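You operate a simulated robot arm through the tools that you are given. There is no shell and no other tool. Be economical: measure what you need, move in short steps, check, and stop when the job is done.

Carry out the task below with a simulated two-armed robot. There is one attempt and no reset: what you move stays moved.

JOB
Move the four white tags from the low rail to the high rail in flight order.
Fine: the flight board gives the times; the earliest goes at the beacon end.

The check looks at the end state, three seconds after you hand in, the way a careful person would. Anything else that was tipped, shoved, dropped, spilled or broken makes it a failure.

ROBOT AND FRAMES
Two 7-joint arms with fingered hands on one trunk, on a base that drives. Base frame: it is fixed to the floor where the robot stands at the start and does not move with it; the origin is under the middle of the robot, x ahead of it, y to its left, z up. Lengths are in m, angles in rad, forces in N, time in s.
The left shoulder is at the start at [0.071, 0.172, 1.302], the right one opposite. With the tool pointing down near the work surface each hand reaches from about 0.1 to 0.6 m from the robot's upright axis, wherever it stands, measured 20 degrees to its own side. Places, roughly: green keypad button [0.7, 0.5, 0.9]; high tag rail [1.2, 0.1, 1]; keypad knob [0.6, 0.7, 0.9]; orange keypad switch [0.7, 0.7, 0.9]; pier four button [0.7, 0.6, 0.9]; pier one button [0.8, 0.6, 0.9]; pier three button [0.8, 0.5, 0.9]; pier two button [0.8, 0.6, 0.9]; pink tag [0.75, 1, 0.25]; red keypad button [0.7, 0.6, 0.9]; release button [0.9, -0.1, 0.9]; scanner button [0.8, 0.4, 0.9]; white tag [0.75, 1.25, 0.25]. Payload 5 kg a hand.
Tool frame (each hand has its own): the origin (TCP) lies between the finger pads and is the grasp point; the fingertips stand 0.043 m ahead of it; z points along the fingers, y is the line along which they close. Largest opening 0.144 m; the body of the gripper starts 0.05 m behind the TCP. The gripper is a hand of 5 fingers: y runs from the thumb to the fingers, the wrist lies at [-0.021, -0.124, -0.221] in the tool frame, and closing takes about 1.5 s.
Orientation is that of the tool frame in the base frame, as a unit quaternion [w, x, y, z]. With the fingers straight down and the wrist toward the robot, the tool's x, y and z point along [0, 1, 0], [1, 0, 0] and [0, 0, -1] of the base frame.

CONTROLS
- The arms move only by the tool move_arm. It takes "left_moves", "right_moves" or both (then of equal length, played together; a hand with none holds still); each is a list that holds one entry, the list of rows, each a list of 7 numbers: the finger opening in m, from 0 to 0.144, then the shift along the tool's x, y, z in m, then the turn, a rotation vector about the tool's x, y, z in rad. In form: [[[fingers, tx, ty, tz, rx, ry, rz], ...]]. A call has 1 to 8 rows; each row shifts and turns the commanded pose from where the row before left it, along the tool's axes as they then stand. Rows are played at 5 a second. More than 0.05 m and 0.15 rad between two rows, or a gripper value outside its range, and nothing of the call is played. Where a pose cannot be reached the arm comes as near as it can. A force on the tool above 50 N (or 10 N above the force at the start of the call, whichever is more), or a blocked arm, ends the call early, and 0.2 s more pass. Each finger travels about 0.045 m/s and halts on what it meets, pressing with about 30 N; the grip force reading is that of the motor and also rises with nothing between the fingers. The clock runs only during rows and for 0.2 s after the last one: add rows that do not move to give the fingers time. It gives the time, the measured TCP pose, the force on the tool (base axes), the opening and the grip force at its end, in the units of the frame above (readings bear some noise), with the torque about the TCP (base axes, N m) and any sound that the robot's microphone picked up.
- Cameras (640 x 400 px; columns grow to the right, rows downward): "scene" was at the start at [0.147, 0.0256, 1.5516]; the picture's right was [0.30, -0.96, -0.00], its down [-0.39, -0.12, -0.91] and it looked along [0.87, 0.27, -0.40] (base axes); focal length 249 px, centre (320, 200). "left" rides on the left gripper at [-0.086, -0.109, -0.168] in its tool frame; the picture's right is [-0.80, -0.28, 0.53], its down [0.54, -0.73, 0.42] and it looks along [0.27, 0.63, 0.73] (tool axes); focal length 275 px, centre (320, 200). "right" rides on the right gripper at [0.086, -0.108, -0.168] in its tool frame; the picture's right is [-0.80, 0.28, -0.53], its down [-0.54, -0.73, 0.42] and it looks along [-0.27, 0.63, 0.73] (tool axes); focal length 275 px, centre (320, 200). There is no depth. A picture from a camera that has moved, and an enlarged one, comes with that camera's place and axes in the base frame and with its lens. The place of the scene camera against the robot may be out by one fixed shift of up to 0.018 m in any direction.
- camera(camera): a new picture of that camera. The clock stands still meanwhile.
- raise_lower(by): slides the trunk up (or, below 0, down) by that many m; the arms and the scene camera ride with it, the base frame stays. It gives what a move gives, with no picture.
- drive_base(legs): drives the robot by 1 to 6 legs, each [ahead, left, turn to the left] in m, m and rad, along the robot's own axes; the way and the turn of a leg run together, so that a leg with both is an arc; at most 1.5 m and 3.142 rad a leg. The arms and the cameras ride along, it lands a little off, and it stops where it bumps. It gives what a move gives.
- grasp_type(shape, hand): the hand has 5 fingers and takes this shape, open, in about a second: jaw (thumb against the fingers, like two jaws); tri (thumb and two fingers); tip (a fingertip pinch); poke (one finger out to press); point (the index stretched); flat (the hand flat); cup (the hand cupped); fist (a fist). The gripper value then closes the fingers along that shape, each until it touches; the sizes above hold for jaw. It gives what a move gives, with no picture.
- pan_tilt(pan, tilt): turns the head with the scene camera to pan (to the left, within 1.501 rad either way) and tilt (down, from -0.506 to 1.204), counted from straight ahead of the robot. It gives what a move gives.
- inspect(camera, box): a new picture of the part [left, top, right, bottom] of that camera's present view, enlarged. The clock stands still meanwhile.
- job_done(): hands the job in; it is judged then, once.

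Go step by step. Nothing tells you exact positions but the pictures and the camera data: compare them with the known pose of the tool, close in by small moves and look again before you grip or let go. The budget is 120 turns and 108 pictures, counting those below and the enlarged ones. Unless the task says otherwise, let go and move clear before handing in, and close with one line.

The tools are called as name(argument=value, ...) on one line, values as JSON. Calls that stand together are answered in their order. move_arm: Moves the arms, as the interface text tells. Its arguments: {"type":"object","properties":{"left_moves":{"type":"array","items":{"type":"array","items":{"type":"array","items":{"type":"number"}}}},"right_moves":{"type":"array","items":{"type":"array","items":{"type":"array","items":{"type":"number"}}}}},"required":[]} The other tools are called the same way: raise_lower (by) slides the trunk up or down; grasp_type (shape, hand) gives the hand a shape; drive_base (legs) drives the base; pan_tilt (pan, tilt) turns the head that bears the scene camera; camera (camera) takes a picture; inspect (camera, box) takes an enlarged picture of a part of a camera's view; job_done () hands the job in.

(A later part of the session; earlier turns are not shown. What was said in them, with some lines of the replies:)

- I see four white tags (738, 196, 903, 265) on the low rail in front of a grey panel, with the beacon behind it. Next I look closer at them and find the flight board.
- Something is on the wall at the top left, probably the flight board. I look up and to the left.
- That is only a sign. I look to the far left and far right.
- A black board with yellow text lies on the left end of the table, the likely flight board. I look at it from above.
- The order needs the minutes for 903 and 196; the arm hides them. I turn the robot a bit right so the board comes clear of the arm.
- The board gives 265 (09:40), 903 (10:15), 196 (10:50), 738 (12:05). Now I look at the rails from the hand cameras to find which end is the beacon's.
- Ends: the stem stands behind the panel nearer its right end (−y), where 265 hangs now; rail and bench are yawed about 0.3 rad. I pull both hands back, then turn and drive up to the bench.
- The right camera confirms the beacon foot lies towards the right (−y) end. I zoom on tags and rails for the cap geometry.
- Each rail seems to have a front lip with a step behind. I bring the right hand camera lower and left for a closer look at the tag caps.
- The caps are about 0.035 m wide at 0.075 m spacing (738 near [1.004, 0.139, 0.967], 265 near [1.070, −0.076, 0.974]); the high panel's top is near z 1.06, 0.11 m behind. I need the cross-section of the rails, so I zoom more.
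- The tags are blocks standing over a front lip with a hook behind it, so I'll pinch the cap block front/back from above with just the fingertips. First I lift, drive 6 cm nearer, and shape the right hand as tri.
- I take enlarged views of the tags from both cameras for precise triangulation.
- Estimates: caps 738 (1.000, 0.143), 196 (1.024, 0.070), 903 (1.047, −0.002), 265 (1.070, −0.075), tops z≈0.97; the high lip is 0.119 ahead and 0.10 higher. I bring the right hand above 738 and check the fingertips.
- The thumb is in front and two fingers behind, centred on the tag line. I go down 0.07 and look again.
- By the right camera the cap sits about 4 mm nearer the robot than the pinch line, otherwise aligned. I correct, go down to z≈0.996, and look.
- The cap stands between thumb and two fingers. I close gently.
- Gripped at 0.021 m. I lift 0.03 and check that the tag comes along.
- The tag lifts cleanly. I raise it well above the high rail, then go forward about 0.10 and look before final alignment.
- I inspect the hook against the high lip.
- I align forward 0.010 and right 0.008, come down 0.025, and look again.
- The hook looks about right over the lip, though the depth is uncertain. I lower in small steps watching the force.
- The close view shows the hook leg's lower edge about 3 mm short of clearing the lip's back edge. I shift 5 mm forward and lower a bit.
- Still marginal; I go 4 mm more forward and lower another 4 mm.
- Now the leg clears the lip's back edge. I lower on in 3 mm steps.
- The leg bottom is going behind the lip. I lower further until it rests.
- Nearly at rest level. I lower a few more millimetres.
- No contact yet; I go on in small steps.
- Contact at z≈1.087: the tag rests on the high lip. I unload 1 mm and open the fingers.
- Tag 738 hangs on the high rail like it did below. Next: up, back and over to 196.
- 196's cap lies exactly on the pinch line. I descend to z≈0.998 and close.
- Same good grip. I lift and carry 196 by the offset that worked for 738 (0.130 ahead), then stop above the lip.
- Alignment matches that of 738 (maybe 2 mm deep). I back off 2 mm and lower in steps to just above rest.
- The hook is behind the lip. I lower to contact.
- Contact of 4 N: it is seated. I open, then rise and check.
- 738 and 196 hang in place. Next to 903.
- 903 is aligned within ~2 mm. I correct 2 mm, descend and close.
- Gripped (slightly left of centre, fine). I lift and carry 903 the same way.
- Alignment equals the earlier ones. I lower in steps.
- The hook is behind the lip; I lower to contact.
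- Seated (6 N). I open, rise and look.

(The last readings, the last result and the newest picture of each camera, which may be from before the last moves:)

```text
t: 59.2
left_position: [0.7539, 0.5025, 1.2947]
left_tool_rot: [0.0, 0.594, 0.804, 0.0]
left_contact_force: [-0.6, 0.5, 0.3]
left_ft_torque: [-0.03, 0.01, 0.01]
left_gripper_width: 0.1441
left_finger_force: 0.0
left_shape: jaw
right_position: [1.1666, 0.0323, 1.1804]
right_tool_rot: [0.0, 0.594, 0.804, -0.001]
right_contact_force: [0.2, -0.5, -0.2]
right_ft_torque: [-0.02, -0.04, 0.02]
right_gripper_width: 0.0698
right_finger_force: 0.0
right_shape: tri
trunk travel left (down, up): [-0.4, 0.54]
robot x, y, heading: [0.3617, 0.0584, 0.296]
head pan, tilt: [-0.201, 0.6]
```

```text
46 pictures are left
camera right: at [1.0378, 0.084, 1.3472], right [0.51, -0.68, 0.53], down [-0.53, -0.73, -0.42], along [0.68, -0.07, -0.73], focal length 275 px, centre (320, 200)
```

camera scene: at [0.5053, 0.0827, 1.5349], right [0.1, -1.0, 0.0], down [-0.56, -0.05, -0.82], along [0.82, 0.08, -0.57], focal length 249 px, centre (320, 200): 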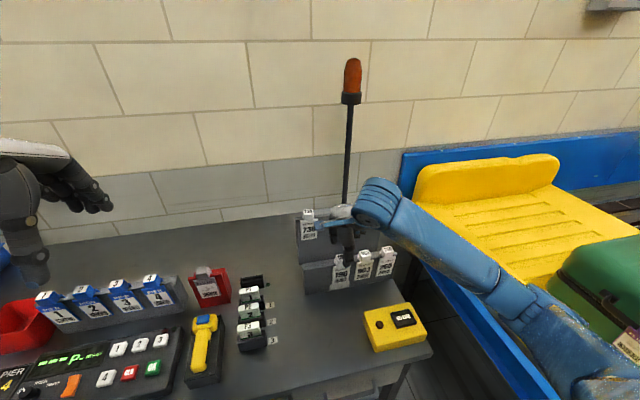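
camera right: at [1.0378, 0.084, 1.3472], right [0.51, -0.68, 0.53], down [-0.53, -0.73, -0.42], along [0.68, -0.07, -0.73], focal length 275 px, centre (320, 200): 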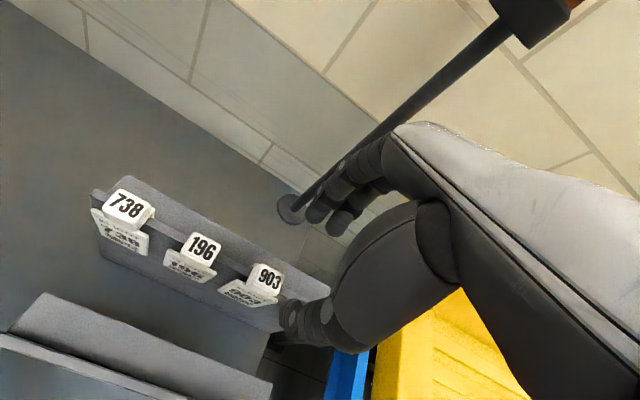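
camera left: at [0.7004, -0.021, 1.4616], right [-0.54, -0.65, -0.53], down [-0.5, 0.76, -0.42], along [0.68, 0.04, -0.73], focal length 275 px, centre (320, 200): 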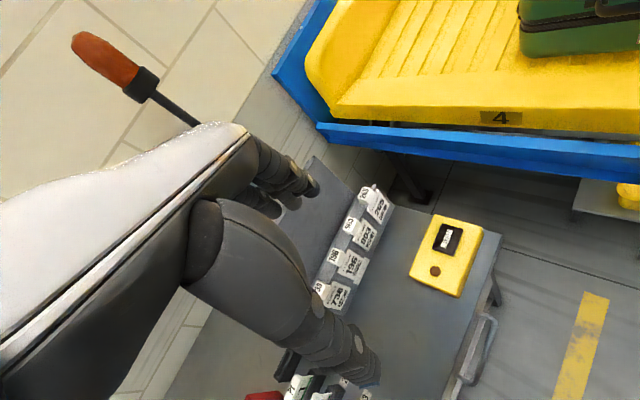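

738, 196 and 903 are up. Last is 265.

move_arm(right_moves=[[[0.07, -0.0175, -0.0325, 0, 0, 0, 0], [0.07, -0.0175, -0.0325, 0, 0, 0, 0], [0.07, -0.0175, -0.0325, 0, 0, 0, 0], [0.07, -0.0175, -0.0325, 0, 0, 0, 0], [0.07, 0, 0, 0.048, 0, 0, 0], [0.07, 0, 0, 0.05, 0, 0, 0], [0.07, 0, 0, 0.05, 0, 0, 0], [0.07, 0, 0, 0, 0, 0, 0]]])

camera(camera="right")

```text
t: 61.0
left_position: [0.7545, 0.5019, 1.2944]
left_tool_rot: [0.0, 0.594, 0.804, 0.0]
left_contact_force: [0.5, 0.3, 0.6]
left_ft_torque: [-0.03, -0.01, 0.0]
left_gripper_width: 0.144
left_finger_force: 0.1
left_shape: jaw
right_position: [1.0658, -0.0699, 1.0285]
right_tool_rot: [0.0, 0.594, 0.805, 0.001]
right_contact_force: [0.2, -0.4, 0.5]
right_ft_torque: [0.0, 0.01, -0.01]
right_gripper_width: 0.0698
right_finger_force: 0.1
right_shape: tri
trunk travel left (down, up): [-0.4, 0.54]
robot x, y, heading: [0.3602, 0.0631, 0.302]
head pan, tilt: [-0.201, 0.6]
```

```text
45 pictures are left
camera right: at [0.9361, -0.0189, 1.1954], right [0.5, -0.68, 0.53], down [-0.53, -0.73, -0.42], along [0.68, -0.07, -0.73], focal length 275 px, centre (320, 200)
```

right: 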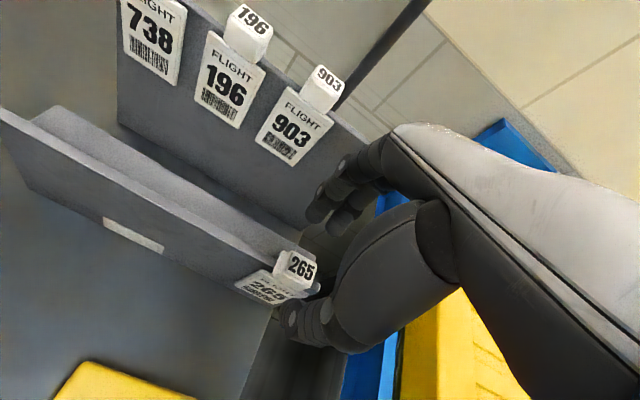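

265 is aligned (3 mm to the right). I correct, descend and close.

move_arm(right_moves=[[[0.07, -0.003, 0, 0.015, 0, 0, 0], [0.065, 0, 0, 0.015, 0, 0, 0], [0.055, 0, 0, 0, 0, 0, 0], [0.045, 0, 0, 0, 0, 0, 0], [0.035, 0, 0, 0, 0, 0, 0], [0.025, 0, 0, 0, 0, 0, 0], [0.01, 0, 0, 0, 0, 0, 0], [0.01, 0, 0, 0, 0, 0, 0]]])

inspect(camera="right", box=[220, 170, 380, 330])

```text
t: 62.8
left_position: [0.7542, 0.5014, 1.2946]
left_tool_rot: [0.0, 0.594, 0.805, 0.0]
left_contact_force: [-0.2, 0.1, -0.3]
left_ft_torque: [-0.02, 0.0, -0.01]
left_gripper_width: 0.1438
left_finger_force: 0.1
left_shape: jaw
right_position: [1.067, -0.0724, 1.0001]
right_tool_rot: [0.0, 0.594, 0.804, 0.0]
right_contact_force: [0.3, 0.4, -0.3]
right_ft_torque: [-0.01, 0.0, 0.03]
right_gripper_width: 0.0212
right_finger_force: 29.6
right_shape: tri
trunk travel left (down, up): [-0.4, 0.54]
robot x, y, heading: [0.3588, 0.0599, 0.296]
head pan, tilt: [-0.201, 0.6]
```

```text
2.50 times, centred on (300, 250) of right
camera zoom: at [0.9364, -0.0212, 1.1671], right [0.5, -0.68, 0.53], down [-0.53, -0.73, -0.42], along [0.68, -0.07, -0.73], focal length 688 px, centre (370, 75)
```

zoom: 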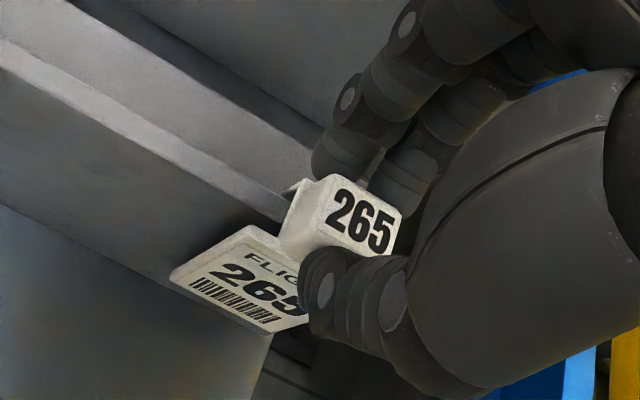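

Good grip. Lift and carry 265.

move_arm(right_moves=[[[0.01, 0, 0, -0.02, 0, 0, 0], [0.01, 0, 0, -0.04, 0, 0, 0], [0.01, 0, 0, -0.045, 0, 0, 0], [0.01, 0, 0, -0.043, 0, 0, 0], [0.01, 0.001, 0.0433, 0, 0, 0, 0], [0.01, 0.001, 0.0433, 0, 0, 0, 0], [0.01, 0.001, 0.0433, 0, 0, 0, 0], [0.01, 0, 0, 0.02, 0, 0, 0]]])

move_arm(right_moves=[[[0.01, 0, 0, 0.01, 0, 0, 0], [0.01, 0, 0, 0.01, 0, 0, 0], [0.01, 0, 0, 0, 0, 0, 0]]])

inspect(camera="right", box=[230, 210, 326, 270])

inspect(camera="scene", box=[290, 190, 402, 270])

```text
t: 64.6
left_position: [0.7538, 0.5004, 1.2955]
left_tool_rot: [0.0, 0.595, 0.804, 0.001]
left_contact_force: [0.5, -0.2, -0.4]
left_ft_torque: [0.03, -0.02, -0.01]
left_gripper_width: 0.1438
left_finger_force: 0.0
left_shape: jaw
right_position: [1.1887, -0.0339, 1.1316]
right_tool_rot: [-0.001, 0.594, 0.804, 0.0]
right_contact_force: [0.4, -0.7, -0.7]
right_ft_torque: [0.03, 0.01, 0.04]
right_gripper_width: 0.0211
right_finger_force: 29.9
right_shape: tri
trunk travel left (down, up): [-0.4, 0.54]
robot x, y, heading: [0.3588, 0.0569, 0.296]
head pan, tilt: [-0.201, 0.6]
```

```text
t: 65.4
left_position: [0.7531, 0.5012, 1.2948]
left_tool_rot: [0.0, 0.595, 0.804, 0.0]
left_contact_force: [-0.2, 0.5, -0.5]
left_ft_torque: [0.02, 0.01, -0.01]
left_gripper_width: 0.1437
left_finger_force: 0.1
left_shape: jaw
right_position: [1.188, -0.0323, 1.111]
right_tool_rot: [0.0, 0.594, 0.805, 0.001]
right_contact_force: [0.1, 0.0, -0.1]
right_ft_torque: [0.0, -0.03, -0.01]
right_gripper_width: 0.0211
right_finger_force: 30.4
right_shape: tri
trunk travel left (down, up): [-0.4, 0.54]
robot x, y, heading: [0.3633, 0.062, 0.301]
head pan, tilt: [-0.201, 0.6]
```

```text
6.67 times, centred on (278, 240) of right
camera zoom: at [1.0583, 0.0188, 1.278], right [0.5, -0.68, 0.53], down [-0.53, -0.73, -0.42], along [0.68, -0.07, -0.73], focal length 1835 px, centre (600, -67)
```

zoom: 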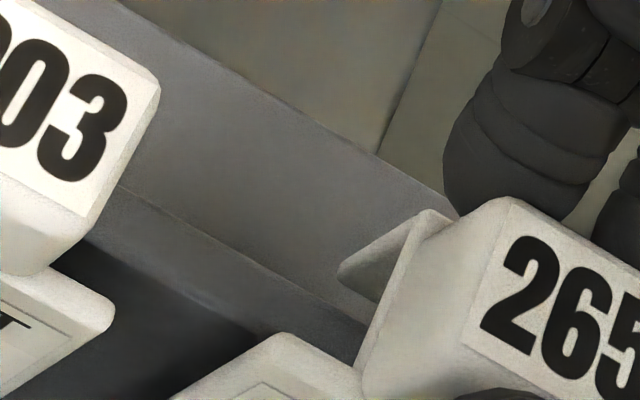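

```text
5.00 times, centred on (346, 230) of scene
camera zoom: at [0.5055, 0.0827, 1.5349], right [0.1, -1.0, 0.0], down [-0.56, -0.05, -0.82], along [0.82, 0.08, -0.57], focal length 1246 px, centre (190, 50)
```

zoom: 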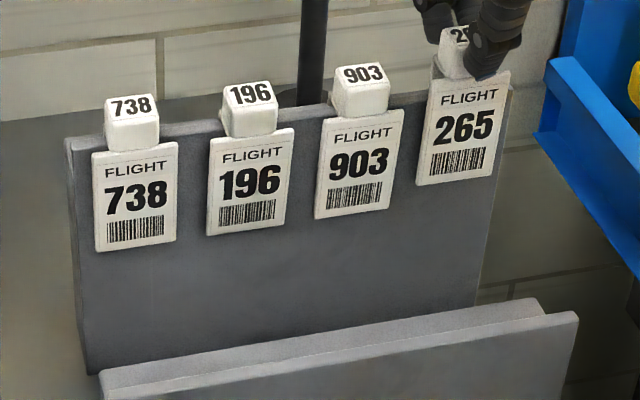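

All good; I nudge 265 5 mm left (the cap clears 903) and lower.

move_arm(right_moves=[[[0.01, 0.005, -0.001, 0, 0, 0, 0], [0.01, 0, 0, 0.004, 0, 0, 0], [0.01, 0, 0, 0.004, 0, 0, 0], [0.01, 0, 0, 0.004, 0, 0, 0], [0.01, 0, 0, 0.004, 0, 0, 0], [0.01, 0, 0, 0, 0, 0, 0]]])

inspect(camera="right", box=[230, 210, 326, 270])

```text
t: 66.8
left_position: [0.7545, 0.5012, 1.295]
left_tool_rot: [-0.001, 0.594, 0.804, 0.0]
left_contact_force: [-0.1, -0.6, 0.5]
left_ft_torque: [0.04, 0.0, -0.01]
left_gripper_width: 0.144
left_finger_force: 0.0
left_shape: jaw
right_position: [1.186, -0.0277, 1.0941]
right_tool_rot: [0.0, 0.594, 0.804, 0.0]
right_contact_force: [0.7, -0.5, -1.4]
right_ft_torque: [0.02, 0.0, 0.01]
right_gripper_width: 0.021
right_finger_force: 30.1
right_shape: tri
trunk travel left (down, up): [-0.4, 0.54]
robot x, y, heading: [0.3615, 0.0618, 0.297]
head pan, tilt: [-0.201, 0.6]
```

```text
6.67 times, centred on (278, 240) of right
camera zoom: at [1.0565, 0.0235, 1.261], right [0.5, -0.68, 0.53], down [-0.53, -0.73, -0.42], along [0.68, -0.07, -0.73], focal length 1835 px, centre (600, -67)
```

zoom: 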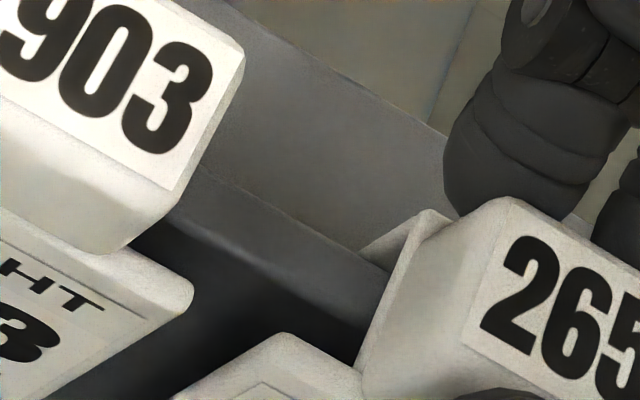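

move_arm(right_moves=[[[0.01, 0, 0, 0.002, 0, 0, 0], [0.01, 0, 0, 0.002, 0, 0, 0], [0.01, 0, 0, 0.001, 0, 0, 0], [0.01, 0, 0, 0, 0, 0, 0]]])

```text
t: 67.8
left_position: [0.7539, 0.5, 1.295]
left_tool_rot: [0.001, 0.594, 0.804, 0.0]
left_contact_force: [-0.5, -0.3, 0.6]
left_ft_torque: [0.01, 0.02, 0.01]
left_gripper_width: 0.1439
left_finger_force: 0.0
left_shape: jaw
right_position: [1.1846, -0.0285, 1.0891]
right_tool_rot: [0.001, 0.594, 0.804, 0.001]
right_contact_force: [0.3, -0.2, 4.3]
right_ft_torque: [0.05, -0.03, 0.0]
right_gripper_width: 0.0215
right_finger_force: 30.0
right_shape: tri
trunk travel left (down, up): [-0.4, 0.54]
robot x, y, heading: [0.3618, 0.0622, 0.297]
head pan, tilt: [-0.201, 0.6]
```

Seated (4 N). I open, rise, and pull the hand back for a final look.

move_arm(right_moves=[[[0.015, 0, 0, 0, 0, 0, 0], [0.03, 0, 0, 0, 0, 0, 0], [0.04, 0, 0, 0, 0, 0, 0], [0.05, 0, 0, 0, 0, 0, 0], [0.06, 0, 0, 0, 0, 0, 0], [0.065, 0, 0, 0, 0, 0, 0], [0.065, 0, 0, -0.04, 0, 0, 0], [0.07, 0, 0, -0.05, 0, 0, 0]]])

move_arm(right_moves=[[[0.07, 0, 0, -0.05, 0, 0, 0], [0.07, 0, 0, -0.05, 0, 0, 0], [0.07, 0, -0.045, 0, 0, 0, 0], [0.07, 0, -0.045, 0, 0, 0, 0], [0.07, -0.03, -0.035, 0, 0, 0, 0], [0.07, -0.03, -0.035, 0, 0, 0, 0], [0.07, -0.03, -0.035, 0, 0, 0, 0]]])

camera(camera="scene")

inspect(camera="scene", box=[290, 190, 402, 270])

camera(camera="right")

```text
t: 69.6
left_position: [0.7532, 0.5015, 1.2956]
left_tool_rot: [0.0, 0.595, 0.804, 0.0]
left_contact_force: [-0.1, 0.7, -0.5]
left_ft_torque: [-0.04, -0.03, 0.01]
left_gripper_width: 0.1439
left_finger_force: 0.1
left_shape: jaw
right_position: [1.1844, -0.0306, 1.1791]
right_tool_rot: [0.0, 0.594, 0.804, 0.001]
right_contact_force: [-0.1, -0.4, -0.1]
right_ft_torque: [-0.04, 0.0, 0.02]
right_gripper_width: 0.0697
right_finger_force: 0.1
right_shape: tri
trunk travel left (down, up): [-0.4, 0.54]
robot x, y, heading: [0.3622, 0.0593, 0.299]
head pan, tilt: [-0.201, 0.6]
```

```text
t: 71.2
left_position: [0.7509, 0.4988, 1.2964]
left_tool_rot: [0.0, 0.593, 0.805, 0.001]
left_contact_force: [-0.3, -0.1, -0.4]
left_ft_torque: [0.05, -0.07, 0.03]
left_gripper_width: 0.1439
left_finger_force: 0.1
left_shape: jaw
right_position: [1.022, -0.1754, 1.2833]
right_tool_rot: [0.001, 0.593, 0.805, 0.001]
right_contact_force: [-0.5, 0.0, -0.5]
right_ft_torque: [0.01, -0.05, 0.0]
right_gripper_width: 0.0698
right_finger_force: 0.1
right_shape: tri
trunk travel left (down, up): [-0.4, 0.54]
robot x, y, heading: [0.3654, 0.0599, 0.298]
head pan, tilt: [-0.201, 0.6]
```

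```text
40 pictures are left
camera scene: at [0.5024, 0.0798, 1.5353], right [0.1, -1.0, 0.0], down [-0.56, -0.05, -0.83], along [0.82, 0.08, -0.56], focal length 249 px, centre (320, 200)
```

scene: 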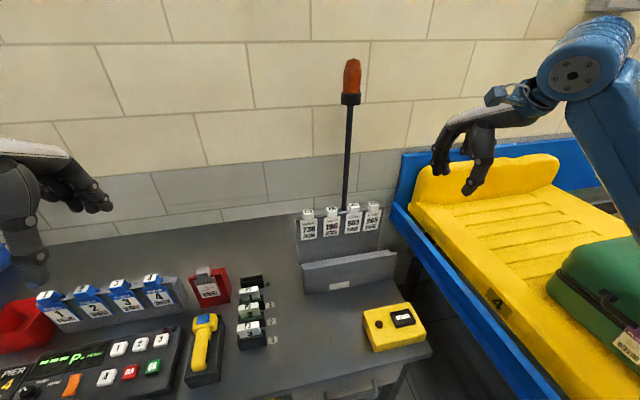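

```text
5.00 times, centred on (346, 230) of scene
camera zoom: at [0.5024, 0.0798, 1.5353], right [0.1, -1.0, 0.0], down [-0.56, -0.05, -0.83], along [0.82, 0.08, -0.56], focal length 1246 px, centre (190, 50)
```

zoom: 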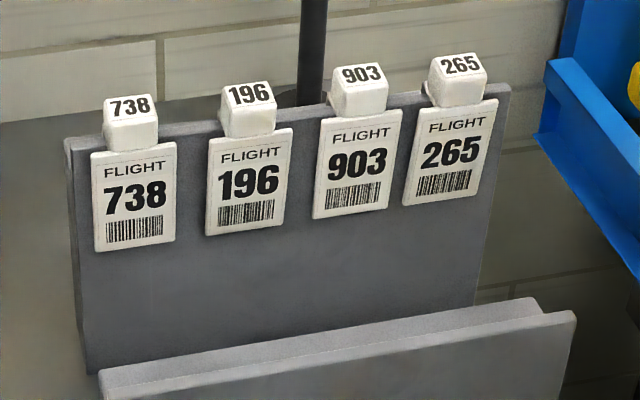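

```text
38 pictures are left
camera right: at [0.8928, -0.1246, 1.4494], right [0.51, -0.68, 0.53], down [-0.53, -0.73, -0.43], along [0.68, -0.07, -0.73], focal length 275 px, centre (320, 200)
```

right: 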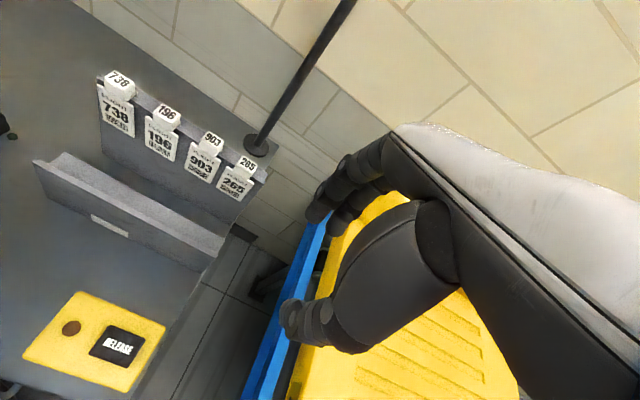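

All four tags hang on the high rail. The beacon stands behind the 265 end, so from there the order is 265, 903, 196, 738, and both hands are clear.

job_done()

```text
The job is handed in.
```

All four white tags now hang on the high rail in flight order from the beacon end: 265 (09:40), 903 (10:15), 196 (10:50), 738 (12:05).
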